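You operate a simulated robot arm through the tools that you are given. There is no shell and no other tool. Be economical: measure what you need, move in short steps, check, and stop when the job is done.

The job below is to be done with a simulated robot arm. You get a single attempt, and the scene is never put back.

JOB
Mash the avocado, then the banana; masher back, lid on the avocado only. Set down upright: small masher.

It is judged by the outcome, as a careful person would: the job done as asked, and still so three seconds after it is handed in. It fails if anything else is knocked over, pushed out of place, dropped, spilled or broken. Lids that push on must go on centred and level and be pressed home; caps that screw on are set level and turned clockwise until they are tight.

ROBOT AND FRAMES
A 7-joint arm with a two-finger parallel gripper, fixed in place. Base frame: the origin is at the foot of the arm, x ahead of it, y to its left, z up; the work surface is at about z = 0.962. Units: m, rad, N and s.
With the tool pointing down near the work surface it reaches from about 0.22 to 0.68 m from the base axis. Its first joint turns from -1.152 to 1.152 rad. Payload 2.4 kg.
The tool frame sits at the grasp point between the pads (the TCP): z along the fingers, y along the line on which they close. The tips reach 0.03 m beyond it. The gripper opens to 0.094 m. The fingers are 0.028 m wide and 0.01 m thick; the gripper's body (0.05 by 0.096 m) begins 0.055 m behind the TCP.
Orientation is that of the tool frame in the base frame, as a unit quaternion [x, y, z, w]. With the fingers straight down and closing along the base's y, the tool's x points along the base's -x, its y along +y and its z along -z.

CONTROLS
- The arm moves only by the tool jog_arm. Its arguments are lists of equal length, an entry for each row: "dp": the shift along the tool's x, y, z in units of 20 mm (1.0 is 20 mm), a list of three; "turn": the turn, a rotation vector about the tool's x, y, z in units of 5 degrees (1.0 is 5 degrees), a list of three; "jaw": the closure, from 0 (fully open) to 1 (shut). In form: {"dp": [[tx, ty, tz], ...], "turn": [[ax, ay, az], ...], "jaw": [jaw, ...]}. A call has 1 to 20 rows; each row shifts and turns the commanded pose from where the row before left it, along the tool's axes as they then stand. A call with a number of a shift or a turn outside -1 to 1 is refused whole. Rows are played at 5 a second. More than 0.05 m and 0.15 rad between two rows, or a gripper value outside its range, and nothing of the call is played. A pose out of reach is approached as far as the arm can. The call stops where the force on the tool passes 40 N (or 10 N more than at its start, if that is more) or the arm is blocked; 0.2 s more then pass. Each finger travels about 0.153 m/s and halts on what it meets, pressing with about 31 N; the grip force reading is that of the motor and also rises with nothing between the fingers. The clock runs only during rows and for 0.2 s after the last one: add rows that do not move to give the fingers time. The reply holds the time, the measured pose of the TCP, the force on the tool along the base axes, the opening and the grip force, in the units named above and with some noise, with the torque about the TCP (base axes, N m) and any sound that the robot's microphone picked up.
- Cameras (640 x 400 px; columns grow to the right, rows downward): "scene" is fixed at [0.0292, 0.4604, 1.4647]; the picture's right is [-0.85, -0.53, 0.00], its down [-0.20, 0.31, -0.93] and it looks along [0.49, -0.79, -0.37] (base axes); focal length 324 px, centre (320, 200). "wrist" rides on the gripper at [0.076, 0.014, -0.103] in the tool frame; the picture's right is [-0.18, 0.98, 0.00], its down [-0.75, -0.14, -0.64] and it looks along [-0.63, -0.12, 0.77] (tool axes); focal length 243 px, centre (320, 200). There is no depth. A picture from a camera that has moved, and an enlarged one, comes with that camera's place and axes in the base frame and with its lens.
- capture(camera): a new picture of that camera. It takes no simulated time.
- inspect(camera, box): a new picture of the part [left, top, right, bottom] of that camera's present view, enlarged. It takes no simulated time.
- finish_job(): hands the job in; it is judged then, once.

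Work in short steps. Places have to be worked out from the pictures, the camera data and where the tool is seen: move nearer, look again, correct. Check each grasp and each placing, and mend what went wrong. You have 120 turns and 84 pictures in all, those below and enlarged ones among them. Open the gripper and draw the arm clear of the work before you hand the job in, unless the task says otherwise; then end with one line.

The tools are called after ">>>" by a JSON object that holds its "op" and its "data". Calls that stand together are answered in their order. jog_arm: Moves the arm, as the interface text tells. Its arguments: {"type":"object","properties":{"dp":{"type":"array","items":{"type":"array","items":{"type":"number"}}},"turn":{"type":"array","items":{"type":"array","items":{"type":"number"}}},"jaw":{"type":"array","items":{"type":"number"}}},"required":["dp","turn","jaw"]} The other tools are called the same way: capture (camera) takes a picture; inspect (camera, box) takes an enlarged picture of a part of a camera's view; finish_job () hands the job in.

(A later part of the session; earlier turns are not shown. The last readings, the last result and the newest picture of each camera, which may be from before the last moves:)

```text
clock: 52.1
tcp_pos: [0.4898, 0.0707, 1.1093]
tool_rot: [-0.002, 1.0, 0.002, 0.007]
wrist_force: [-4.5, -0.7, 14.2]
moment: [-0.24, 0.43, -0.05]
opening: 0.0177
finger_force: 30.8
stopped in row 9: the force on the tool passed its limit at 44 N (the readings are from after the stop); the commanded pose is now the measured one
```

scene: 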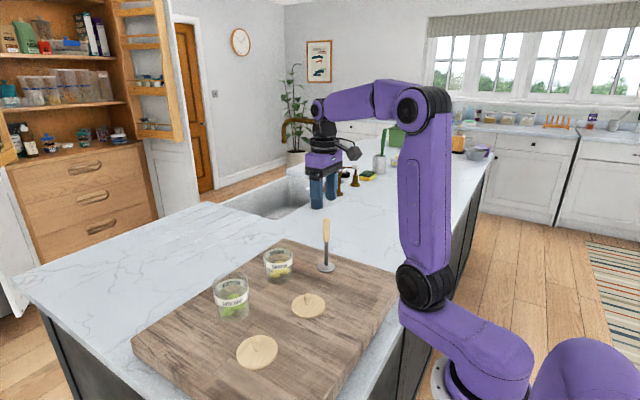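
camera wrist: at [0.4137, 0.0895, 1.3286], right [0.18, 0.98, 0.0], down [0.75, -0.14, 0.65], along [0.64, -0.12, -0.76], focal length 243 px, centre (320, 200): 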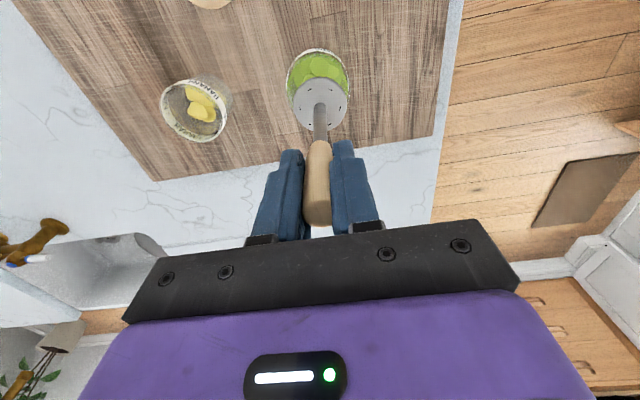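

>>> {"op": "jog_arm", "data": {"dp": [[0, 0, -0.6], [0, 0, -0.6], [0, 0, 0], [0, 0, 0.6], [0, 0, 0.5], [0, 0, 0.15], [0, 0, 0.1], [0, 0, 0.1], [0, 0, 0.1], [0, 0, 0.1], [0, 0, 0]], "turn": [[0, 0.16, 0], [0, 0, 0], [0, 0, 0], [0, 0, 0], [0, 0, 0], [0, 0, 0], [0, 0, 0], [0, 0, 0], [0, 0, 0], [0, 0, 0], [0, 0, 0]], "jaw": [1, 1, 1, 1, 1, 1, 1, 1, 1, 1, 1]}}

>>> {"op": "jog_arm", "data": {"dp": [[0, 0, -0.4], [0, 0, -0.8], [0, 0, -0.9], [0, 0, -0.9], [0, 0, -0.9], [0, 0, -0.9], [0, 0, -0.9], [0, 0, 0]], "turn": [[0, 0, 0], [0, 0, 0], [0, 0, 0], [0, 0, 0], [0, 0, 0], [0, 0, 0], [0, 0, 0], [0, 0, 0]], "jaw": [1, 1, 1, 1, 1, 1, 1, 1]}}

>>> {"op": "inspect", "data": {"camera": "scene", "box": [180, 190, 300, 330]}}

>>> {"op": "inspect", "data": {"camera": "wrist", "box": [270, 30, 370, 130]}}

```text
clock: 53.7
tcp_pos: [0.4908, 0.0716, 1.109]
tool_rot: [-0.001, 1.0, 0.002, 0.002]
wrist_force: [-5.3, -0.2, 13.4]
moment: [-0.19, 0.42, 0.01]
opening: 0.0179
finger_force: 31.2
stopped in row 8: the force on the tool passed its limit at 44 N (the readings are from after the stop); the commanded pose is now the measured one
```

```text
clock: 55.5
tcp_pos: [0.4904, 0.0711, 1.2234]
tool_rot: [0.0, 1.0, 0.002, 0.003]
wrist_force: [-0.5, 0.0, -0.8]
moment: [-0.02, 0.0, 0.0]
opening: 0.0179
finger_force: 30.9
```

```text
2.86 times, centred on (240, 260) of scene
camera zoom: at [0.0292, 0.4604, 1.4647], right [-0.85, -0.53, 0.0], down [-0.2, 0.31, -0.93], along [0.49, -0.79, -0.37], focal length 925 px, centre (549, 29)
```

zoom: 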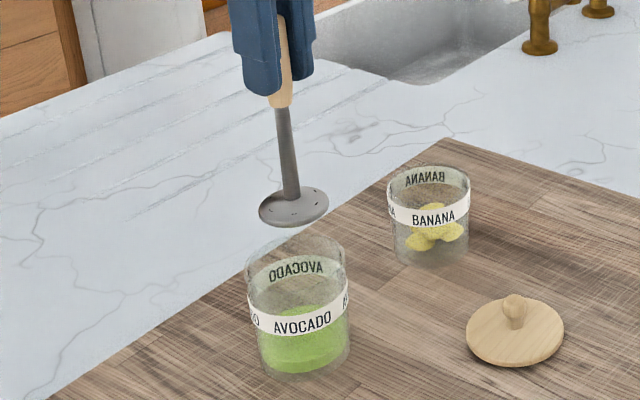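

```text
4.00 times, centred on (320, 80) of wrist
camera zoom: at [0.4129, 0.0854, 1.3251], right [0.18, 0.98, 0.01], down [0.75, -0.14, 0.64], along [0.63, -0.11, -0.76], focal length 970 px, centre (320, 680)
```

zoom: 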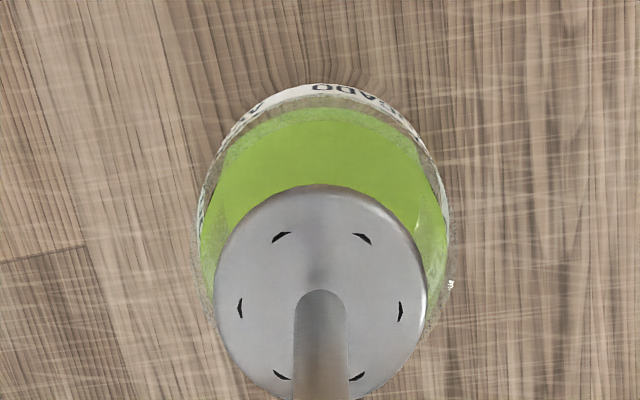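

Avocado is a uniform smooth pulp now. Move over the banana jar at about (0.4925,-0.088).

>>> {"op": "jog_arm", "data": {"dp": [[-0.02, -0.9, 0], [-0.02, -0.9, 0], [-0.02, -0.9, 0], [-0.02, -0.9, 0], [-0.02, -0.9, 0], [0, -0.9, 0], [0, -0.9, 0], [0, -0.9, 0], [0, -0.78, 0], [0, 0, 0]], "turn": [[0.045, 0.07, 0], [0, 0, 0], [0, 0, 0], [0, 0, 0], [0, 0, 0], [0, 0, 0], [0, 0, 0], [0, 0, 0], [0, 0, 0], [0, 0, 0]], "jaw": [1, 1, 1, 1, 1, 1, 1, 1, 1, 1]}}

>>> {"op": "inspect", "data": {"camera": "scene", "box": [230, 180, 350, 300]}}

>>> {"op": "inspect", "data": {"camera": "wrist", "box": [260, 30, 380, 150]}}

```text
clock: 57.7
tcp_pos: [0.4917, -0.09, 1.2234]
tool_rot: [-0.001, 1.0, 0.0, -0.002]
wrist_force: [0.2, 0.3, -1.6]
moment: [0.0, 0.0, 0.04]
opening: 0.018
finger_force: 31.1
```

```text
3.33 times, centred on (290, 240) of scene
camera zoom: at [0.0292, 0.4604, 1.4647], right [-0.85, -0.53, 0.0], down [-0.2, 0.31, -0.93], along [0.49, -0.79, -0.37], focal length 1079 px, centre (420, 67)
```

zoom: 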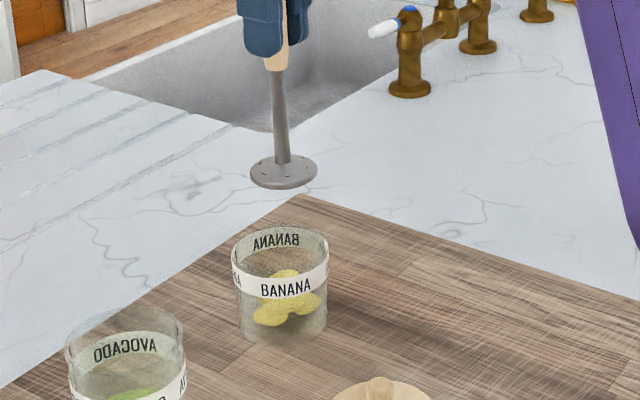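

```text
3.33 times, centred on (320, 90) of wrist
camera zoom: at [0.4161, -0.075, 1.3258], right [0.18, 0.98, 0.0], down [0.75, -0.14, 0.64], along [0.63, -0.12, -0.77], focal length 809 px, centre (320, 567)
```

zoom: 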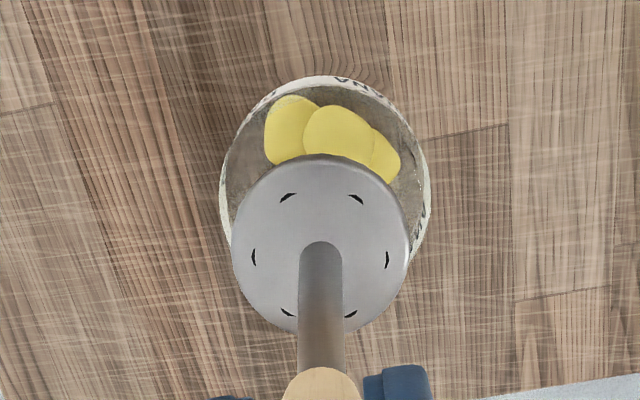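

Disc is centred over the banana jar within ~2 mm. Lower inside and begin pressing.

>>> {"op": "jog_arm", "data": {"dp": [[0, 0.08, 0.9], [0, 0, 0.9], [0, 0, 0.9], [0, 0, 0.9], [0, 0, 0.6], [0, 0, 0.3], [0, 0, 0.3], [0, 0, 0.2], [0, 0, 0.2], [0, 0, 0.15], [0, 0, 0.1], [0, 0, 0.1], [0, 0, 0]], "turn": [[0, 0, 0], [0, 0, 0], [0, 0, 0], [0, 0, 0], [0, 0, 0], [0, 0, 0], [0, 0, 0], [0, 0, 0], [0, 0, 0], [0, 0, 0], [0, 0, 0], [0, 0, 0], [0, 0, 0]], "jaw": [1, 1, 1, 1, 1, 1, 1, 1, 1, 1, 1, 1, 1]}}

>>> {"op": "inspect", "data": {"camera": "scene", "box": [230, 200, 330, 300]}}

```text
clock: 58.7
tcp_pos: [0.4918, -0.0869, 1.159]
tool_rot: [0.0, 1.0, -0.001, 0.007]
wrist_force: [-2.2, 0.4, 7.9]
moment: [0.21, 0.46, 0.04]
opening: 0.0183
finger_force: 30.8
stopped in row 5: the force on the tool passed its limit at 54 N (the readings are from after the stop); the commanded pose is now the measured one
```

```text
4.00 times, centred on (280, 250) of scene
camera zoom: at [0.029, 0.4605, 1.4646], right [-0.85, -0.53, 0.0], down [-0.2, 0.31, -0.93], along [0.49, -0.79, -0.37], focal length 1295 px, centre (480, 0)
```

zoom: 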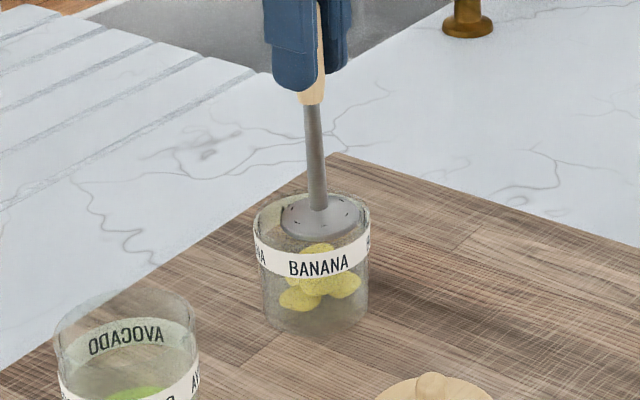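

Hit the rim at z≈1.03 early. Look closely to see which side touches.

>>> {"op": "inspect", "data": {"camera": "scene", "box": [255, 235, 305, 290]}}

>>> {"op": "inspect", "data": {"camera": "wrist", "box": [270, 50, 370, 150]}}

```text
7.27 times, centred on (280, 262) of scene
camera zoom: at [0.029, 0.4605, 1.4646], right [-0.85, -0.53, 0.0], down [-0.2, 0.31, -0.93], along [0.49, -0.79, -0.37], focal length 2355 px, centre (611, -254)
```

zoom: 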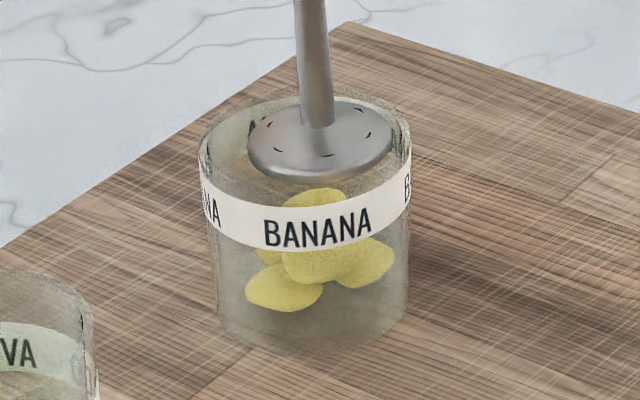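

```text
4.00 times, centred on (320, 100) of wrist
camera zoom: at [0.4143, -0.0721, 1.2606], right [0.18, 0.98, 0.0], down [0.75, -0.14, 0.65], along [0.64, -0.12, -0.76], focal length 970 px, centre (320, 600)
```

zoom: 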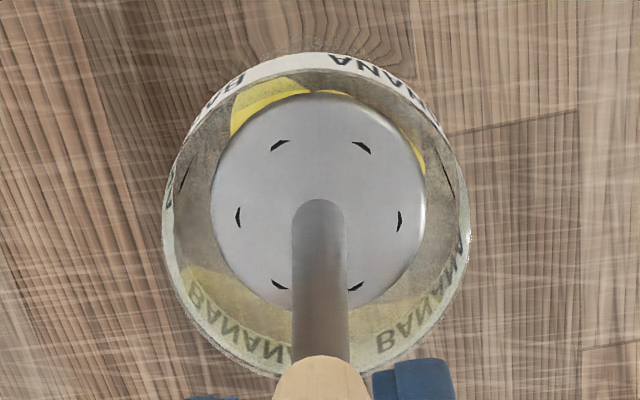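

The disc sits at rim level and is caught on it. Relative offsets suggest moving ~3 mm in +x and +y: lift, correct tilt, shift, and lower slowly.

>>> {"op": "jog_arm", "data": {"dp": [[0, 0, -0.6], [-0.15, 0.15, 0], [0, 0, 0], [0, 0, 0.2], [0, 0, 0.2], [0, 0, 0.2], [0, 0, 0.2], [0, 0, 0.2], [0, 0, 0]], "turn": [[0, 0.16, 0], [0, 0, 0], [0, 0, 0], [0, 0, 0], [0, 0, 0], [0, 0, 0], [0, 0, 0], [0, 0, 0], [0, 0, 0]], "jaw": [1, 1, 1, 1, 1, 1, 1, 1, 1]}}

>>> {"op": "inspect", "data": {"camera": "scene", "box": [255, 235, 305, 290]}}

>>> {"op": "inspect", "data": {"camera": "wrist", "box": [270, 50, 370, 150]}}

```text
clock: 60.4
tcp_pos: [0.4958, -0.0853, 1.159]
tool_rot: [-0.001, 1.0, -0.001, 0.004]
wrist_force: [-1.5, -0.6, 7.4]
moment: [0.17, 0.3, 0.03]
opening: 0.0179
finger_force: 30.7
stopped in row 8: the force on the tool passed its limit at 46 N (the readings are from after the stop); the commanded pose is now the measured one
```

```text
7.27 times, centred on (280, 262) of scene
camera zoom: at [0.029, 0.4605, 1.4647], right [-0.85, -0.53, 0.0], down [-0.2, 0.31, -0.93], along [0.49, -0.79, -0.37], focal length 2355 px, centre (611, -254)
```

zoom: 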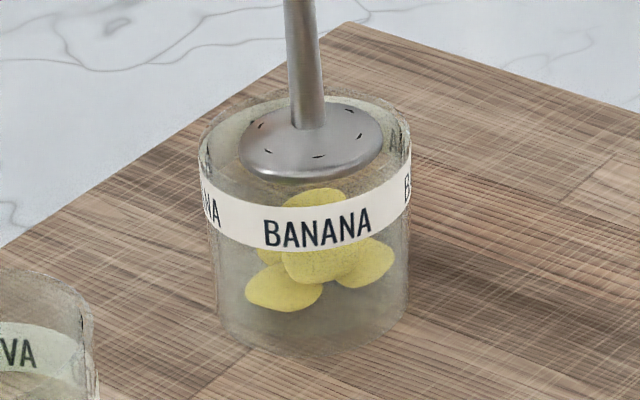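

```text
4.00 times, centred on (320, 100) of wrist
camera zoom: at [0.4178, -0.0693, 1.2612], right [0.18, 0.98, 0.0], down [0.75, -0.14, 0.65], along [0.64, -0.12, -0.76], focal length 970 px, centre (320, 600)
```

zoom: 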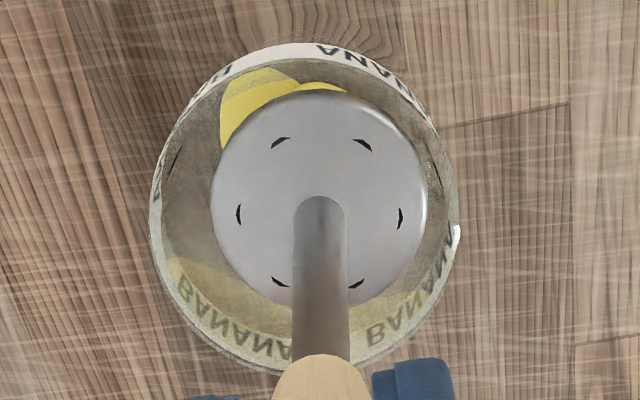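

The wrist view (rim's near edge is the label boundary) shows the disc still ~5–6 mm toward −x and ~3 mm toward +y, sitting on the rim. Lift, shift to about (0.500,-0.0885), lower gently.

>>> {"op": "jog_arm", "data": {"dp": [[0, 0, -0.6], [-0.22, -0.16, 0], [0, 0, 0], [0, 0, 0.2], [0, 0, 0.2], [0, 0, 0.15], [0, 0, 0.15], [0, 0, 0.15], [0, 0, 0.15], [0, 0, 0]], "turn": [[0, 0.1, 0], [0, 0, 0], [0, 0, 0], [0, 0, 0], [0, 0, 0], [0, 0, 0], [0, 0, 0], [0, 0, 0], [0, 0, 0], [0, 0, 0]], "jaw": [1, 1, 1, 1, 1, 1, 1, 1, 1, 1]}}

>>> {"op": "inspect", "data": {"camera": "wrist", "box": [270, 50, 370, 150]}}

```text
clock: 62.6
tcp_pos: [0.4988, -0.0876, 1.152]
tool_rot: [-0.001, 1.0, -0.001, 0.0]
wrist_force: [0.0, 0.6, -0.9]
moment: [0.0, 0.02, -0.02]
opening: 0.0178
finger_force: 30.8
```

```text
4.00 times, centred on (320, 100) of wrist
camera zoom: at [0.423, -0.0714, 1.2532], right [0.18, 0.98, 0.0], down [0.75, -0.14, 0.64], along [0.63, -0.12, -0.77], focal length 970 px, centre (320, 600)
```

zoom: 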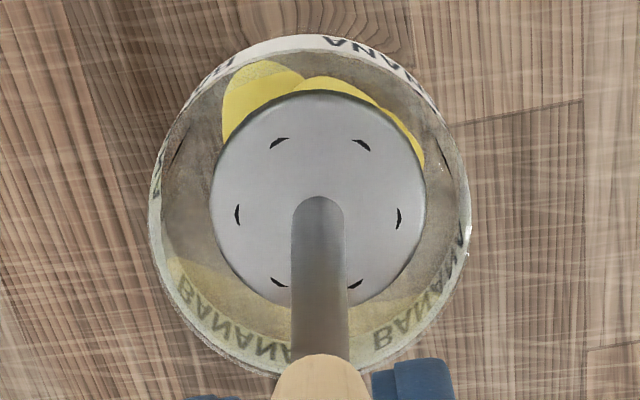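

It is inside the jar now (z 1.152, no load). Continue down slowly toward the fruit.

>>> {"op": "jog_arm", "data": {"dp": [[0, 0, 0.2], [0, 0, 0.2], [0, 0, 0.2], [0, 0, 0.2], [0, 0, 0.2], [0, 0, 0.2], [0, 0, 0.2], [0, 0, 0.2], [0, 0, 0.2], [0, 0, 0.2], [0, 0, 0]], "turn": [[0, 0, 0], [0, 0, 0], [0, 0, 0], [0, 0, 0], [0, 0, 0], [0, 0, 0], [0, 0, 0], [0, 0, 0], [0, 0, 0], [0, 0, 0], [0, 0, 0]], "jaw": [1, 1, 1, 1, 1, 1, 1, 1, 1, 1, 1]}}

>>> {"op": "inspect", "data": {"camera": "scene", "box": [255, 235, 305, 290]}}

```text
clock: 64.5
tcp_pos: [0.4995, -0.0873, 1.1219]
tool_rot: [-0.001, 1.0, -0.002, 0.004]
wrist_force: [-2.9, -0.2, 10.0]
moment: [0.08, 0.09, 0.0]
opening: 0.0181
finger_force: 31.0
stopped in row 9: the force on the tool passed its limit at 46 N (the readings are from after the stop); the commanded pose is now the measured one
```

```text
7.27 times, centred on (280, 262) of scene
camera zoom: at [0.0289, 0.4605, 1.4646], right [-0.85, -0.53, 0.0], down [-0.2, 0.31, -0.93], along [0.49, -0.79, -0.37], focal length 2355 px, centre (611, -254)
```

zoom: 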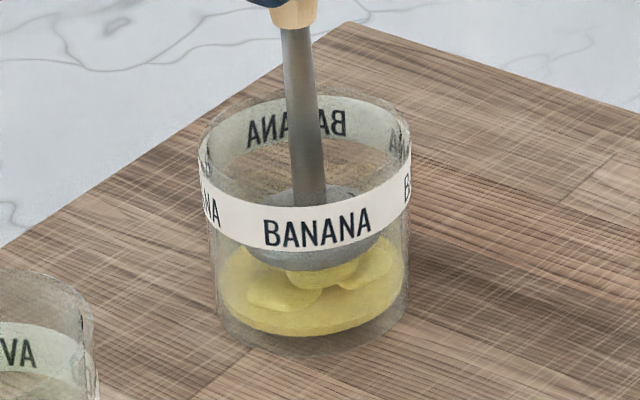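

Mashing has begun. Next stroke, fixing tilt during the lift.

>>> {"op": "jog_arm", "data": {"dp": [[0, 0, -0.6], [0, 0, 0], [0, 0, 0.5], [0, 0, 0.2], [0, 0, 0.15], [0, 0, 0.15], [0, 0, 0.1], [0, 0, 0.1], [0, 0, 0.1], [0, 0, 0.1], [0, 0, 0]], "turn": [[0.04, 0.1, 0], [0, 0, 0], [0, 0, 0], [0, 0, 0], [0, 0, 0], [0, 0, 0], [0, 0, 0], [0, 0, 0], [0, 0, 0], [0, 0, 0], [0, 0, 0]], "jaw": [1, 1, 1, 1, 1, 1, 1, 1, 1, 1, 1]}}

>>> {"op": "jog_arm", "data": {"dp": [[0, 0, -0.6], [0, 0, 0], [0, 0, 0.5], [0, 0, 0.2], [0, 0, 0.15], [0, 0, 0.15], [0, 0, 0.1], [0, 0, 0.1], [0, 0, 0.1], [0, 0, 0.1], [0, 0, 0]], "turn": [[0, 0.1, 0], [0, 0, 0], [0, 0, 0], [0, 0, 0], [0, 0, 0], [0, 0, 0], [0, 0, 0], [0, 0, 0], [0, 0, 0], [0, 0, 0], [0, 0, 0]], "jaw": [1, 1, 1, 1, 1, 1, 1, 1, 1, 1, 1]}}

>>> {"op": "inspect", "data": {"camera": "scene", "box": [255, 235, 305, 290]}}

```text
clock: 66.0
tcp_pos: [0.4991, -0.088, 1.1185]
tool_rot: [-0.001, 1.0, -0.004, 0.002]
wrist_force: [-1.9, 1.3, 10.8]
moment: [0.15, 0.07, 0.04]
opening: 0.0179
finger_force: 30.6
stopped in row 7: the force on the tool passed its limit at 44 N (the readings are from after the stop); the commanded pose is now the measured one
```

```text
clock: 67.3
tcp_pos: [0.5005, -0.0889, 1.1142]
tool_rot: [0.0, 1.0, -0.005, 0.001]
wrist_force: [-3.2, 1.1, 11.0]
moment: [0.12, 0.14, 0.03]
opening: 0.018
finger_force: 31.2
stopped in row 6: the force on the tool passed its limit at 44 N (the readings are from after the stop); the commanded pose is now the measured one
```

```text
7.27 times, centred on (280, 262) of scene
camera zoom: at [0.0289, 0.4605, 1.4646], right [-0.85, -0.53, 0.0], down [-0.2, 0.31, -0.93], along [0.49, -0.79, -0.37], focal length 2355 px, centre (611, -254)
```

zoom: 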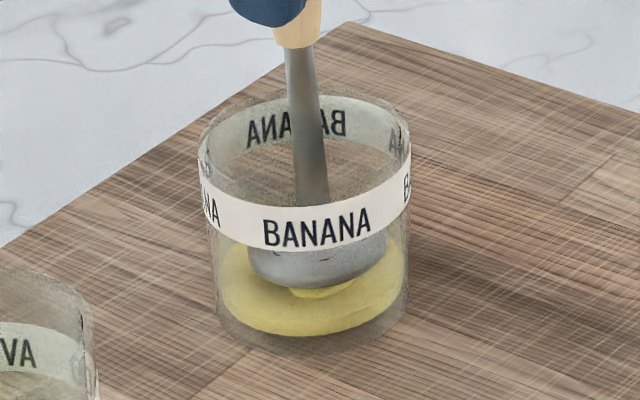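

Progressing. Two more strokes, with tilt about tool x corrected.

>>> {"op": "jog_arm", "data": {"dp": [[0, 0, -0.6], [0, 0, 0], [0, 0, 0.5], [0, 0, 0.2], [0, 0, 0.15], [0, 0, 0.15], [0, 0, 0.1], [0, 0, 0.1], [0, 0, 0.1], [0, 0, 0.1], [0, 0, 0]], "turn": [[-0.11, 0.02, 0], [0, 0, 0], [0, 0, 0], [0, 0, 0], [0, 0, 0], [0, 0, 0], [0, 0, 0], [0, 0, 0], [0, 0, 0], [0, 0, 0], [0, 0, 0]], "jaw": [1, 1, 1, 1, 1, 1, 1, 1, 1, 1, 1]}}

>>> {"op": "jog_arm", "data": {"dp": [[0, 0, -0.6], [0, 0, 0], [0, 0, 0.5], [0, 0, 0.2], [0, 0, 0.15], [0, 0, 0.15], [0, 0, 0.1], [0, 0, 0.1], [0, 0, 0.1], [0, 0, 0.1], [0, 0, 0]], "turn": [[0, 0.06, 0], [0, 0, 0], [0, 0, 0], [0, 0, 0], [0, 0, 0], [0, 0, 0], [0, 0, 0], [0, 0, 0], [0, 0, 0], [0, 0, 0], [0, 0, 0]], "jaw": [1, 1, 1, 1, 1, 1, 1, 1, 1, 1, 1]}}

>>> {"op": "jog_arm", "data": {"dp": [[0, 0, -0.6], [0, 0, 0], [0, 0, 0.5], [0, 0, 0.2], [0, 0, 0.15], [0, 0, 0.15], [0, 0, 0.1], [0, 0, 0.1], [0, 0, 0.1], [0, 0, 0.1], [0, 0, 0]], "turn": [[0, 0.06, 0], [0, 0, 0], [0, 0, 0], [0, 0, 0], [0, 0, 0], [0, 0, 0], [0, 0, 0], [0, 0, 0], [0, 0, 0], [0, 0, 0], [0, 0, 0]], "jaw": [1, 1, 1, 1, 1, 1, 1, 1, 1, 1, 1]}}

>>> {"op": "inspect", "data": {"camera": "scene", "box": [255, 235, 305, 290]}}

```text
clock: 68.7
tcp_pos: [0.501, -0.0894, 1.1102]
tool_rot: [0.0, 1.0, -0.002, 0.004]
wrist_force: [-2.5, -0.5, 10.9]
moment: [0.08, 0.15, -0.03]
opening: 0.0182
finger_force: 30.7
stopped in row 6: the force on the tool passed its limit at 44 N (the readings are from after the stop); the commanded pose is now the measured one
```

```text
clock: 69.8
tcp_pos: [0.5014, -0.0898, 1.11]
tool_rot: [0.0, 1.0, -0.003, 0.005]
wrist_force: [-3.5, 1.4, 11.0]
moment: [0.11, 0.1, 0.03]
opening: 0.0177
finger_force: 31.1
stopped in row 5: the force on the tool passed its limit at 46 N (the readings are from after the stop); the commanded pose is now the measured one
```

```text
clock: 72.2
tcp_pos: [0.5007, -0.0898, 1.0929]
tool_rot: [-0.001, 1.0, -0.001, 0.001]
wrist_force: [-3.3, 0.9, 25.1]
moment: [0.31, 0.07, 0.05]
opening: 0.018
finger_force: 31.1
```

```text
7.27 times, centred on (280, 262) of scene
camera zoom: at [0.0287, 0.4606, 1.4646], right [-0.85, -0.53, 0.0], down [-0.2, 0.31, -0.93], along [0.49, -0.79, -0.37], focal length 2355 px, centre (611, -254)
```

zoom: 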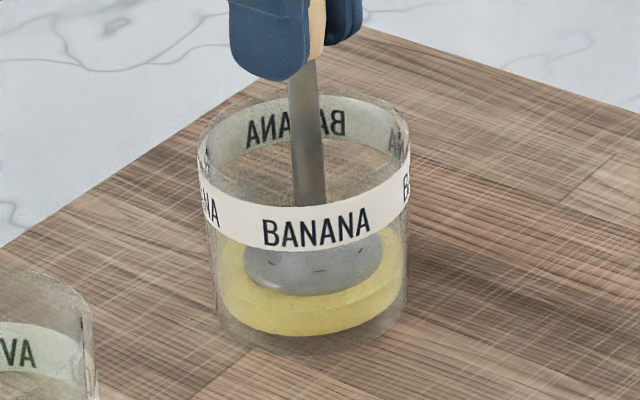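

The masher slid up in the grip by ~1.5 cm (TCP 1.093), still held. Lift out straight and check pulp and hold.

>>> {"op": "jog_arm", "data": {"dp": [[0, 0, -0.2], [0, 0, -0.5], [0, 0, -0.8], [0, 0, -0.9], [0, 0, -0.9], [0, 0, -0.9], [0, 0, -0.9], [0, 0, -0.9], [0, 0, 0]], "turn": [[0, 0, 0], [0, 0, 0], [0, 0, 0], [0, 0, 0], [0, 0, 0], [0, 0, 0], [0, 0, 0], [0, 0, 0], [0, 0, 0]], "jaw": [1, 1, 1, 1, 1, 1, 1, 1, 1]}}

>>> {"op": "inspect", "data": {"camera": "scene", "box": [230, 180, 330, 300]}}

>>> {"op": "inspect", "data": {"camera": "wrist", "box": [240, 30, 400, 240]}}

```text
clock: 74.2
tcp_pos: [0.5003, -0.0889, 1.2143]
tool_rot: [0.0, 1.0, -0.002, 0.0]
wrist_force: [0.2, -0.6, -1.5]
moment: [-0.02, -0.02, 0.01]
opening: 0.0181
finger_force: 31.0
```

```text
3.33 times, centred on (280, 240) of scene
camera zoom: at [0.0292, 0.4604, 1.4647], right [-0.85, -0.53, 0.0], down [-0.2, 0.31, -0.93], along [0.49, -0.79, -0.37], focal length 1079 px, centre (453, 67)
```

zoom: 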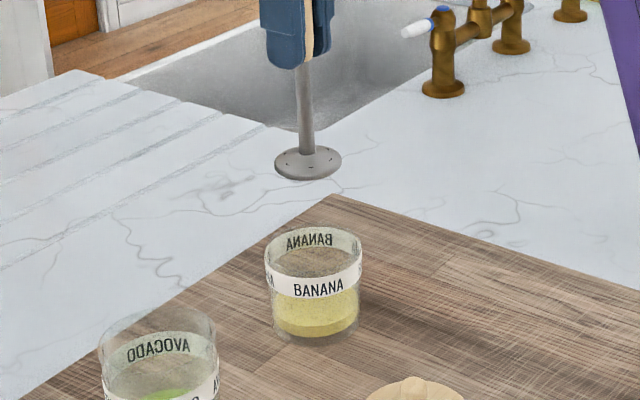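

```text
1.90 times, centred on (320, 135) of wrist
camera zoom: at [0.4241, -0.0725, 1.3156], right [0.18, 0.98, 0.0], down [0.75, -0.14, 0.64], along [0.63, -0.12, -0.76], focal length 462 px, centre (320, 324)
```

zoom: 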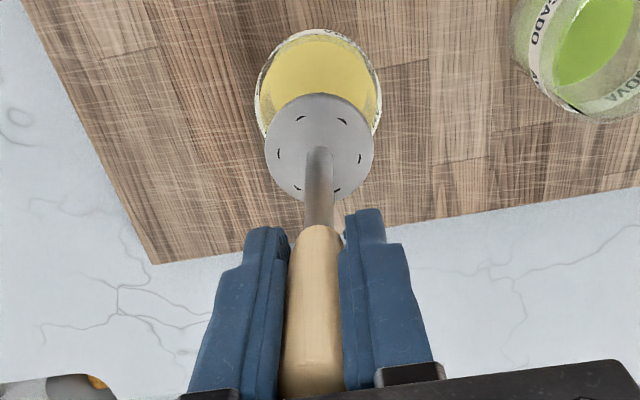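

Banana is smooth pulp too; masher's bottom now ≈0.116 below TCP. Carry it back to its original spot (0.4127,-0.187).

>>> {"op": "jog_arm", "data": {"dp": [[0.73, -0.82, 0], [0.73, -0.82, 0], [0.73, -0.82, 0], [0.73, -0.82, 0], [0.73, -0.82, 0], [0.73, -0.82, 0], [0, 0, 0.9], [0, 0, 0.9], [0, 0, 0.9], [0, 0, 0.9], [0, 0, 0.9], [0, 0, 0.9], [0, 0, 0.4], [0, 0, 0]], "turn": [[-0.045, 0, 0], [0, 0, 0], [0, 0, 0], [0, 0, 0], [0, 0, 0], [0, 0, 0], [0, 0, 0], [0, 0, 0], [0, 0, 0], [0, 0, 0], [0, 0, 0], [0, 0, 0], [0, 0, 0], [0, 0, 0]], "jaw": [1, 1, 1, 1, 1, 1, 1, 1, 1, 1, 1, 1, 1, 1]}}

>>> {"op": "inspect", "data": {"camera": "scene", "box": [290, 200, 370, 290]}}

```text
clock: 77.2
tcp_pos: [0.4134, -0.1872, 1.0959]
tool_rot: [0.001, 1.0, 0.0, 0.001]
wrist_force: [0.1, 0.3, -1.3]
moment: [0.01, -0.01, 0.01]
opening: 0.0183
finger_force: 31.2
```

```text
4.44 times, centred on (330, 245) of scene
camera zoom: at [0.0292, 0.4604, 1.4647], right [-0.85, -0.53, 0.0], down [-0.2, 0.31, -0.93], along [0.49, -0.79, -0.37], focal length 1439 px, centre (276, 0)
```

zoom: 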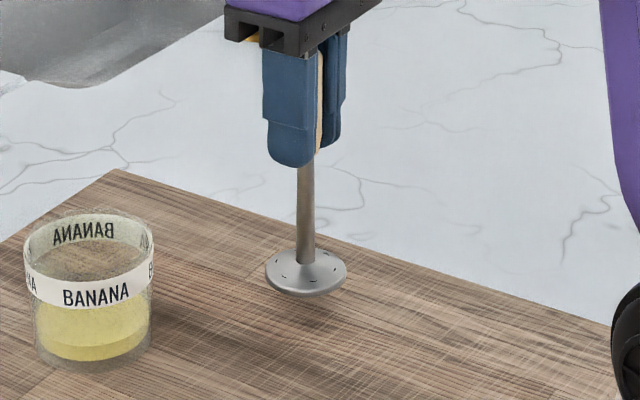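

Hanging upright just above the board. Lower slowly to contact.

>>> {"op": "jog_arm", "data": {"dp": [[0, 0, 0.15], [0, 0, 0.15], [0, 0, 0.15], [0, 0, 0.15], [0, 0, 0.1], [0, 0, 0]], "turn": [[0, 0, 0], [0, 0, 0], [0, 0, 0], [0, 0, 0], [0, 0, 0], [0, 0, 0]], "jaw": [1, 1, 1, 1, 1, 1]}}

```text
clock: 78.6
tcp_pos: [0.4136, -0.1871, 1.0832]
tool_rot: [0.0, 1.0, 0.0, 0.0]
wrist_force: [0.3, 0.0, -1.2]
moment: [-0.02, -0.01, -0.01]
opening: 0.018
finger_force: 31.8
```

>>> {"op": "jog_arm", "data": {"dp": [[0, 0, 0.08], [0, 0, 0.08], [0, 0, 0.08], [0, 0, 0.08], [0, 0, 0]], "turn": [[0, 0, 0], [0, 0, 0], [0, 0, 0], [0, 0, 0], [0, 0, 0]], "jaw": [1, 1, 1, 1, 1]}}

>>> {"op": "inspect", "data": {"camera": "scene", "box": [290, 200, 370, 290]}}

```text
clock: 79.8
tcp_pos: [0.4149, -0.1873, 1.0754]
tool_rot: [0.0, 1.0, 0.0, 0.001]
wrist_force: [0.5, 0.1, -1.6]
moment: [0.04, 0.0, -0.01]
opening: 0.018
finger_force: 30.9
```

```text
4.44 times, centred on (330, 245) of scene
camera zoom: at [0.0292, 0.4604, 1.4647], right [-0.85, -0.53, 0.0], down [-0.2, 0.31, -0.93], along [0.49, -0.79, -0.37], focal length 1439 px, centre (276, 0)
```

zoom: 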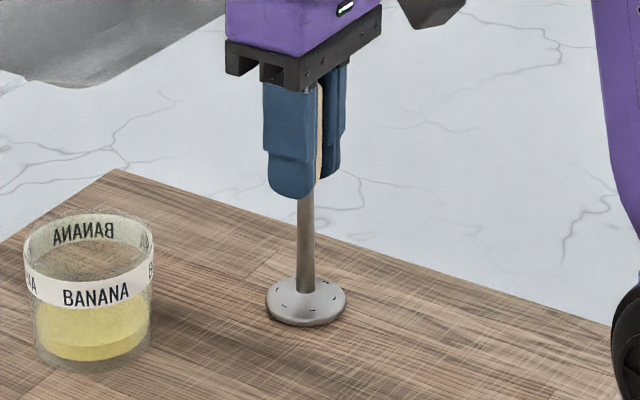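

>>> {"op": "jog_arm", "data": {"dp": [[0, 0, 0.07], [0, 0, 0.07], [0, 0, 0]], "turn": [[0, 0, 0], [0, 0, 0], [0, 0, 0]], "jaw": [1, 1, 1]}}

```text
clock: 80.6
tcp_pos: [0.4139, -0.1877, 1.0742]
tool_rot: [0.0, 1.0, 0.0, 0.004]
wrist_force: [-3.2, 5.1, 25.2]
moment: [0.47, -0.12, 0.03]
opening: 0.0181
finger_force: 31.1
```

Contact made. Relieve a little, open gently, and check before rising.

>>> {"op": "jog_arm", "data": {"dp": [[0, 0, -0.06], [0, 0, 0], [0, 0, 0], [0, 0, 0], [0, 0, 0]], "turn": [[0, 0, 0], [0, 0, 0], [0, 0, 0], [0, 0, 0], [0, 0, 0]], "jaw": [1, 1, 0.7, 0.4, 0.4]}}

>>> {"op": "inspect", "data": {"camera": "scene", "box": [290, 200, 370, 290]}}

>>> {"op": "inspect", "data": {"camera": "wrist", "box": [220, 60, 420, 260]}}

```text
clock: 81.8
tcp_pos: [0.4134, -0.1878, 1.0744]
tool_rot: [0.0, 1.0, 0.0, 0.001]
wrist_force: [-0.3, 0.3, 0.0]
moment: [-0.01, -0.02, -0.03]
opening: 0.0566
finger_force: 0.0
```

```text
4.44 times, centred on (330, 245) of scene
camera zoom: at [0.0292, 0.4604, 1.4647], right [-0.85, -0.53, 0.0], down [-0.2, 0.31, -0.93], along [0.49, -0.79, -0.37], focal length 1439 px, centre (276, 0)
```

zoom: 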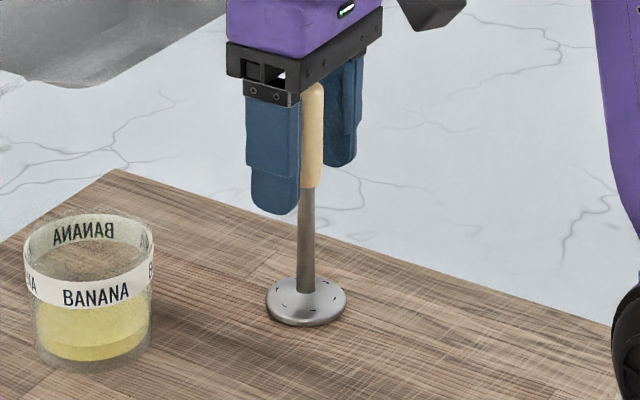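

```text
2.00 times, centred on (320, 160) of wrist
camera zoom: at [0.3369, -0.1723, 1.1767], right [0.18, 0.98, 0.0], down [0.75, -0.14, 0.64], along [0.63, -0.12, -0.77], focal length 485 px, centre (320, 280)
```

zoom: 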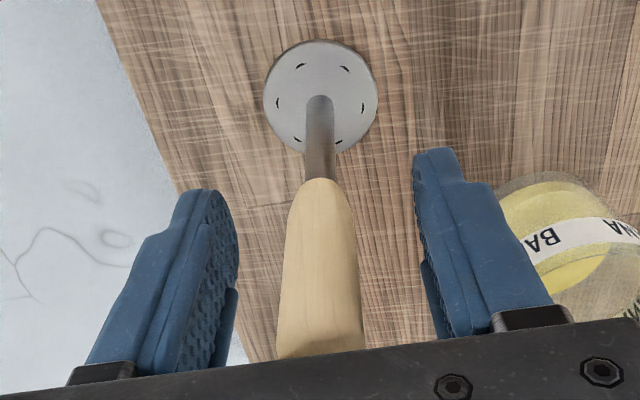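

The masher stands upright. Rise straight up, then travel over the avocado lid.

>>> {"op": "jog_arm", "data": {"dp": [[0, 0, -0.5], [0, 0, -0.9], [0, 0, -0.9], [0, 0, -0.9], [0, 0, -0.9], [0, 0, -0.9], [0, 0, -0.9], [0, 0, 0]], "turn": [[0, 0, 0], [0, 0, 0], [0, 0, 0], [0, 0, 0], [0, 0, 0], [0, 0, 0], [0, 0, 0], [0, 0, 0]], "jaw": [0.4, 0.4, 0.4, 0.4, 0.4, 0.4, 0.4, 0.4]}}

>>> {"op": "jog_arm", "data": {"dp": [[0.13, 0.98, 0], [0.13, 0.98, 0], [0.13, 0.98, 0], [0.13, 0.98, 0], [0.13, 0.98, 0], [0.13, 0.98, 0], [0.13, 0.98, 0], [0.13, 0.98, 0], [0.13, 0.98, 0], [0.13, 0.98, 0], [0.13, 0.98, 0], [0.13, 0.98, 0], [0.13, 0.98, 0], [0.13, 0.98, 0], [0.13, 0.98, 0], [0.13, 0.98, 0], [0, 0.2, 0.9], [0, 0, 0.9], [0, 0, 0.9], [0, 0, 0]], "turn": [[0, 0, 0], [0, 0, 0], [0, 0, 0], [0, 0, 0], [0, 0, 0], [0, 0, 0], [0, 0, 0], [0, 0, 0], [0, 0, 0], [0, 0, 0], [0, 0, 0], [0, 0, 0], [0, 0, 0], [0, 0, 0], [0, 0, 0], [0, 0, 0], [0, 0, 0], [0, 0, 0], [0, 0, 0], [0, 0, 0]], "jaw": [0.4, 0.4, 0.4, 0.4, 0.4, 0.4, 0.4, 0.4, 0.4, 0.4, 0.4, 0.4, 0.4, 0.4, 0.4, 0.4, 0.4, 0.4, 0.4, 0.4]}}

>>> {"op": "capture", "data": {"camera": "wrist"}}

>>> {"op": "capture", "data": {"camera": "scene"}}

```text
clock: 83.6
tcp_pos: [0.4143, -0.1879, 1.1942]
tool_rot: [0.0, 1.0, 0.0, 0.002]
wrist_force: [0.5, -0.1, -0.9]
moment: [0.04, -0.03, -0.02]
opening: 0.0565
finger_force: 0.0
```

```text
clock: 87.8
tcp_pos: [0.3719, 0.13, 1.1396]
tool_rot: [0.001, 1.0, 0.0, 0.001]
wrist_force: [-0.4, 0.0, 1.3]
moment: [-0.02, -0.01, 0.01]
opening: 0.0564
finger_force: 0.1
```

```text
30 pictures are left
camera wrist: at [0.2948, 0.1451, 1.2417], right [0.18, 0.98, 0.0], down [0.75, -0.14, 0.64], along [0.63, -0.12, -0.76], focal length 243 px, centre (320, 200)
```

wrist: 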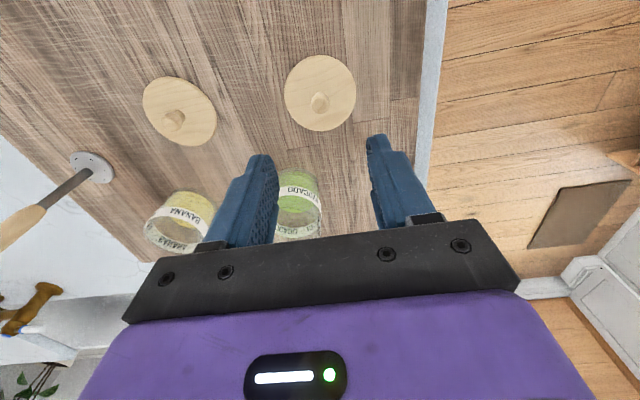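

```text
29 pictures are left
```

scene: 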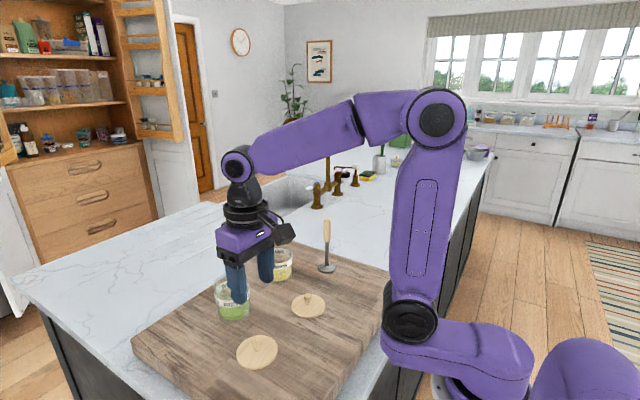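

Descend onto the lid's knob where I released it (0.3697,0.130, z≈1.011) and grip.

>>> {"op": "jog_arm", "data": {"dp": [[0.1, 0, 0.9], [0, 0, 0.9], [0, 0, 0.9], [0, 0, 0.9], [0, 0, 0.9], [0, 0, 0.9], [0, 0, 0.7], [0, 0, 0.3], [0, 0, 0], [0, 0, 0], [0, 0, 0], [0, 0, 0]], "turn": [[0, 0, 0], [0, 0, 0], [0, 0, 0], [0, 0, 0], [0, 0, 0], [0, 0, 0], [0, 0, 0], [0, 0, 0], [0, 0, 0], [0, 0, 0], [0, 0, 0], [0, 0, 0]], "jaw": [0.4, 0.4, 0.4, 0.4, 0.4, 0.4, 0.4, 0.4, 0.4, 1, 1, 1]}}

>>> {"op": "jog_arm", "data": {"dp": [[0, 0, -0.3], [0, 0, -0.8], [0, 0, -0.9], [0, 0, -0.9], [0, 0, -0.9], [0, 0, -0.9], [0, 0, -0.9], [0, 0, 0]], "turn": [[0, 0, 0], [0, 0, 0], [0, 0, 0], [0, 0, 0], [0, 0, 0], [0, 0, 0], [0, 0, 0], [0, 0, 0]], "jaw": [1, 1, 1, 1, 1, 1, 1, 1]}}

>>> {"op": "inspect", "data": {"camera": "scene", "box": [180, 210, 320, 350]}}

```text
clock: 90.4
tcp_pos: [0.3689, 0.1289, 1.0103]
tool_rot: [0.0, 1.0, 0.0, 0.001]
wrist_force: [0.8, -0.7, 0.7]
moment: [-0.03, -0.03, -0.02]
opening: 0.0161
finger_force: 31.1
```

```text
clock: 92.2
tcp_pos: [0.3715, 0.1291, 1.1233]
tool_rot: [0.001, 1.0, 0.0, 0.001]
wrist_force: [1.5, -0.3, -0.7]
moment: [0.02, 0.02, -0.01]
opening: 0.0164
finger_force: 30.8
```

```text
2.86 times, centred on (250, 280) of scene
camera zoom: at [0.0292, 0.4604, 1.4647], right [-0.85, -0.53, 0.0], down [-0.2, 0.31, -0.93], along [0.49, -0.79, -0.37], focal length 925 px, centre (520, -29)
```

zoom: 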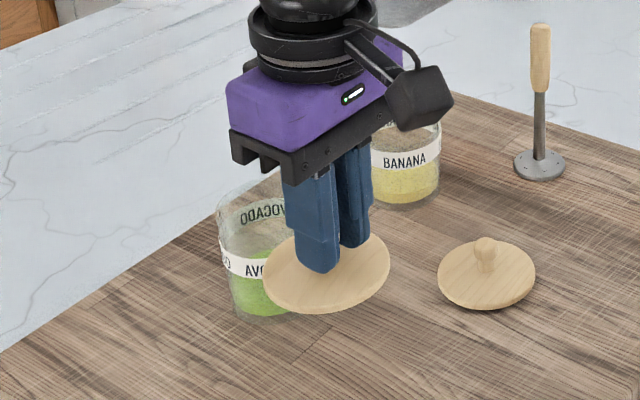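

Lid held level. Raise it and re-measure the jar (it shifted a few mm while mashing).

>>> {"op": "jog_arm", "data": {"dp": [[0, 0, -0.9], [0, 0, -0.9], [0, 0, -0.9], [0, 0, -0.9], [0, 0, -0.9], [0, 0, 0]], "turn": [[0, 0, 0], [0, 0, 0], [0, 0, 0], [0, 0, 0], [0, 0, 0], [0, 0, 0]], "jaw": [1, 1, 1, 1, 1, 1]}}

>>> {"op": "inspect", "data": {"camera": "scene", "box": [195, 255, 265, 325]}}

>>> {"op": "capture", "data": {"camera": "wrist"}}

```text
clock: 93.6
tcp_pos: [0.3704, 0.1303, 1.2127]
tool_rot: [0.0, 1.0, 0.0, 0.002]
wrist_force: [-0.4, -0.5, -0.8]
moment: [-0.03, 0.0, -0.01]
opening: 0.0162
finger_force: 31.0
```

```text
5.71 times, centred on (230, 290) of scene
camera zoom: at [0.0292, 0.4604, 1.4647], right [-0.85, -0.53, 0.0], down [-0.2, 0.31, -0.93], along [0.49, -0.79, -0.37], focal length 1850 px, centre (834, -314)
```

zoom: 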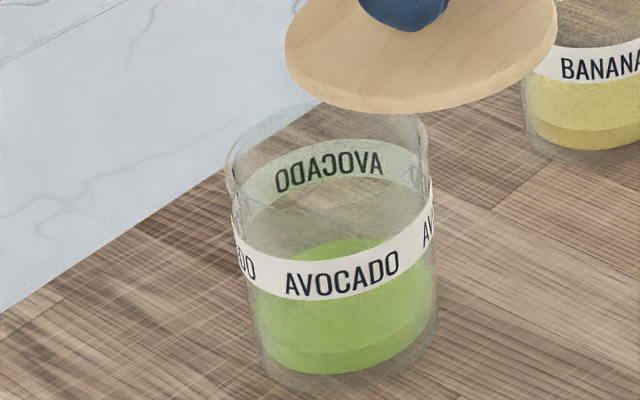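

```text
26 pictures are left
camera wrist: at [0.2931, 0.1459, 1.3157], right [0.18, 0.98, 0.0], down [0.75, -0.14, 0.64], along [0.63, -0.12, -0.77], focal length 243 px, centre (320, 200)
```

wrist: 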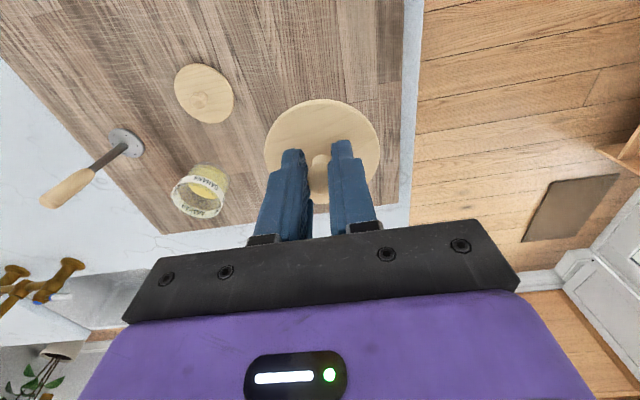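

Compared with the first view in the same zoom, the jar moved about (-3.4,+0.8) mm, so lid centre target is TCP (0.4882,0.0734). Carry the lid there and stop above the rim.

>>> {"op": "jog_arm", "data": {"dp": [[-0.8, -0.38, 0], [-0.8, -0.38, 0], [-0.8, -0.38, 0], [-0.8, -0.38, 0], [-0.8, -0.38, 0], [-0.8, -0.38, 0], [-0.8, -0.38, 0], [-0.29, -0.18, 0], [0, 0, 0.9], [0, 0, 0.9], [0, 0, 0.9], [0, 0, 0.9], [0, 0, 0.9], [0, 0, 0]], "turn": [[0, 0.04, 0], [0, 0, 0], [0, 0, 0], [0, 0, 0], [0, 0, 0], [0, 0, 0], [0, 0, 0], [0, 0, 0], [0, 0, 0], [0, 0, 0], [0, 0, 0], [0, 0, 0], [0, 0, 0], [0, 0, 0]], "jaw": [1, 1, 1, 1, 1, 1, 1, 1, 1, 1, 1, 1, 1, 1]}}

>>> {"op": "inspect", "data": {"camera": "scene", "box": [195, 240, 275, 325]}}

```text
clock: 96.6
tcp_pos: [0.4856, 0.0742, 1.1215]
tool_rot: [0.0, 1.0, 0.0, 0.0]
wrist_force: [0.1, 0.2, 0.4]
moment: [0.01, -0.01, 0.02]
opening: 0.0162
finger_force: 30.5
```

```text
4.71 times, centred on (235, 282) of scene
camera zoom: at [0.0292, 0.4604, 1.4647], right [-0.85, -0.53, 0.0], down [-0.2, 0.31, -0.93], along [0.49, -0.79, -0.37], focal length 1524 px, centre (720, -188)
```

zoom: 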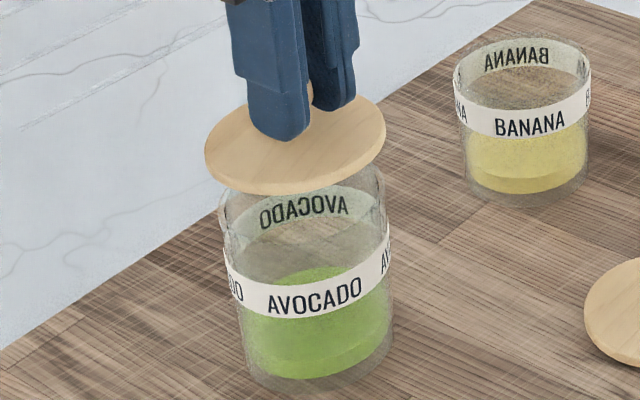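

Take a fresh pose reading and lower closer to the rim for a direct comparison.

>>> {"op": "jog_arm", "data": {"dp": [[0, 0, 0.5], [0, 0, 0], [0, 0, 0]], "turn": [[0, 0, 0], [0, 0, 0], [0, 0, 0]], "jaw": [1, 1, 1]}}

>>> {"op": "jog_arm", "data": {"dp": [[0, 0, 0.1], [0, 0, 0], [0, 0, 0]], "turn": [[0, 0, 0], [0, 0, 0], [0, 0, 0]], "jaw": [1, 1, 1]}}

>>> {"op": "inspect", "data": {"camera": "scene", "box": [205, 255, 255, 325]}}

>>> {"op": "inspect", "data": {"camera": "wrist", "box": [250, 50, 390, 180]}}

```text
clock: 97.4
tcp_pos: [0.4867, 0.0734, 1.1104]
tool_rot: [0.0, 1.0, 0.0, -0.001]
wrist_force: [-1.0, 0.2, -0.2]
moment: [0.04, -0.03, 0.02]
opening: 0.0158
finger_force: 30.5
```

```text
clock: 98.2
tcp_pos: [0.4865, 0.0739, 1.1095]
tool_rot: [0.0, 1.0, 0.001, -0.001]
wrist_force: [0.4, -0.2, 0.1]
moment: [0.04, -0.01, -0.01]
opening: 0.016
finger_force: 31.0
```

```text
5.71 times, centred on (230, 290) of scene
camera zoom: at [0.0292, 0.4604, 1.4647], right [-0.85, -0.53, 0.0], down [-0.2, 0.31, -0.93], along [0.49, -0.79, -0.37], focal length 1850 px, centre (834, -314)
```

zoom: 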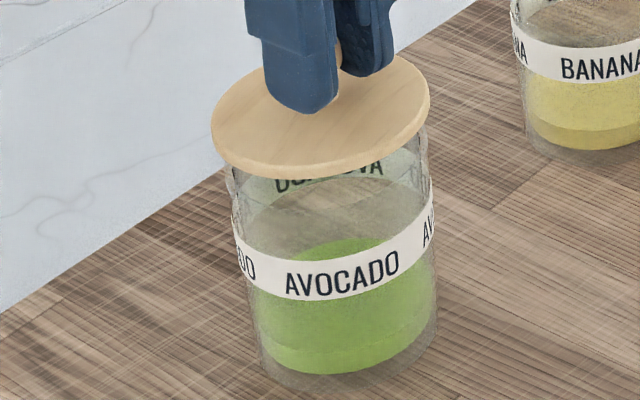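

```text
3.08 times, centred on (320, 115) of wrist
camera zoom: at [0.4103, 0.0886, 1.212], right [0.18, 0.98, 0.0], down [0.75, -0.14, 0.64], along [0.63, -0.12, -0.77], focal length 746 px, centre (320, 462)
```

zoom: 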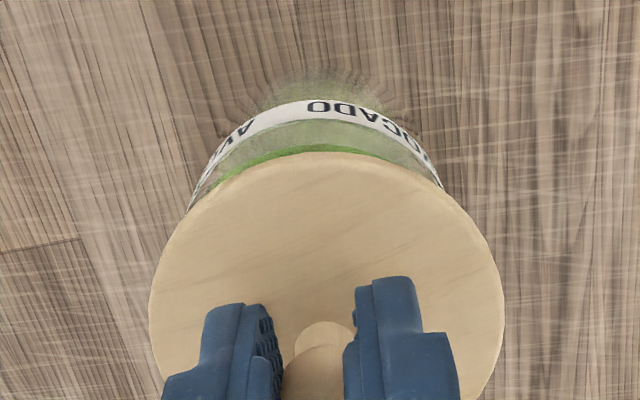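

Within ~1.5 mm; nudge +x 1.3 mm and lower slowly onto the jar.

>>> {"op": "jog_arm", "data": {"dp": [[-0.065, -0.01, 0], [0, 0, 0.2], [0, 0, 0.2], [0, 0, 0.15], [0, 0, 0.1], [0, 0, 0.1], [0, 0, 0]], "turn": [[0, -0.02, 0], [0, 0, 0], [0, 0, 0], [0, 0, 0], [0, 0, 0], [0, 0, 0], [0, 0, 0]], "jaw": [1, 1, 1, 1, 1, 1, 1]}}

>>> {"op": "inspect", "data": {"camera": "scene", "box": [205, 255, 255, 325]}}

```text
clock: 99.8
tcp_pos: [0.4899, 0.0731, 1.0949]
tool_rot: [0.0, 1.0, 0.0, 0.0]
wrist_force: [0.6, 0.1, -0.5]
moment: [0.03, 0.0, -0.03]
opening: 0.0159
finger_force: 30.9
```

```text
5.71 times, centred on (230, 290) of scene
camera zoom: at [0.0292, 0.4604, 1.4647], right [-0.85, -0.53, 0.0], down [-0.2, 0.31, -0.93], along [0.49, -0.79, -0.37], focal length 1850 px, centre (834, -314)
```

zoom: 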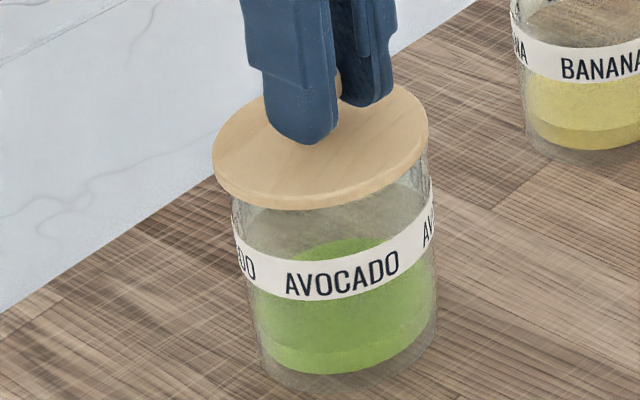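

Lid appears ~1.6 mm too far left in the picture; shift (-1.3,-0.8) mm before the final lowering.

>>> {"op": "jog_arm", "data": {"dp": [[0.065, -0.04, 0], [0, 0, 0], [0, 0, 0.05], [0, 0, 0.05], [0, 0, 0.05], [0, 0, 0]], "turn": [[0, 0, 0], [0, 0, 0], [0, 0, 0], [0, 0, 0], [0, 0, 0], [0, 0, 0]], "jaw": [1, 1, 1, 1, 1, 1]}}

>>> {"op": "inspect", "data": {"camera": "scene", "box": [205, 255, 255, 325]}}

```text
clock: 101.2
tcp_pos: [0.4866, 0.0723, 1.0923]
tool_rot: [0.0, 1.0, 0.0, 0.0]
wrist_force: [0.3, -0.8, -0.4]
moment: [-0.02, 0.01, -0.04]
opening: 0.0164
finger_force: 30.8
```

```text
5.71 times, centred on (230, 290) of scene
camera zoom: at [0.0292, 0.4604, 1.4647], right [-0.85, -0.53, 0.0], down [-0.2, 0.31, -0.93], along [0.49, -0.79, -0.37], focal length 1850 px, centre (834, -314)
```

zoom: 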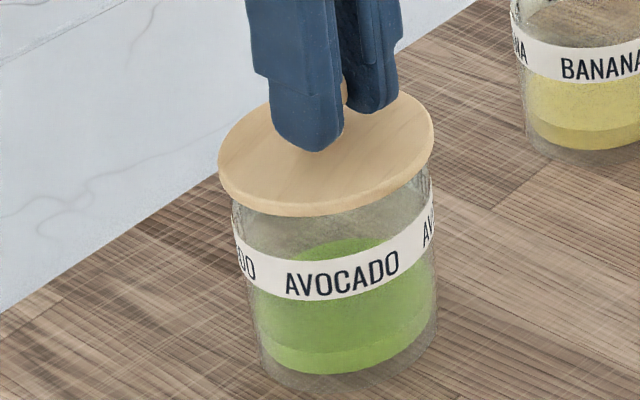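

Aligned as in the original view. Now press down to seat it.

>>> {"op": "jog_arm", "data": {"dp": [[0, 0, 0.05], [0, 0, 0.05], [0, 0, 0.05], [0, 0, 0.05], [0, 0, 0.05], [0, 0, 0.05], [0, 0, 0]], "turn": [[0, 0, 0], [0, 0, 0], [0, 0, 0], [0, 0, 0], [0, 0, 0], [0, 0, 0], [0, 0, 0]], "jaw": [1, 1, 1, 1, 1, 1, 1]}}

>>> {"op": "inspect", "data": {"camera": "scene", "box": [205, 255, 255, 325]}}

```text
clock: 102.8
tcp_pos: [0.4882, 0.0713, 1.0885]
tool_rot: [0.0, 1.0, 0.0, 0.005]
wrist_force: [-2.7, -6.4, 38.1]
moment: [-0.17, -0.3, -0.08]
opening: 0.016
finger_force: 31.2
```

```text
5.71 times, centred on (230, 290) of scene
camera zoom: at [0.0285, 0.4602, 1.4648], right [-0.85, -0.53, 0.0], down [-0.2, 0.31, -0.93], along [0.49, -0.79, -0.37], focal length 1850 px, centre (834, -314)
```

zoom: 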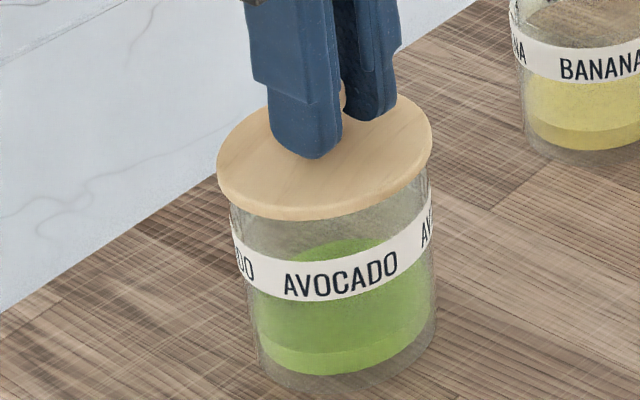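

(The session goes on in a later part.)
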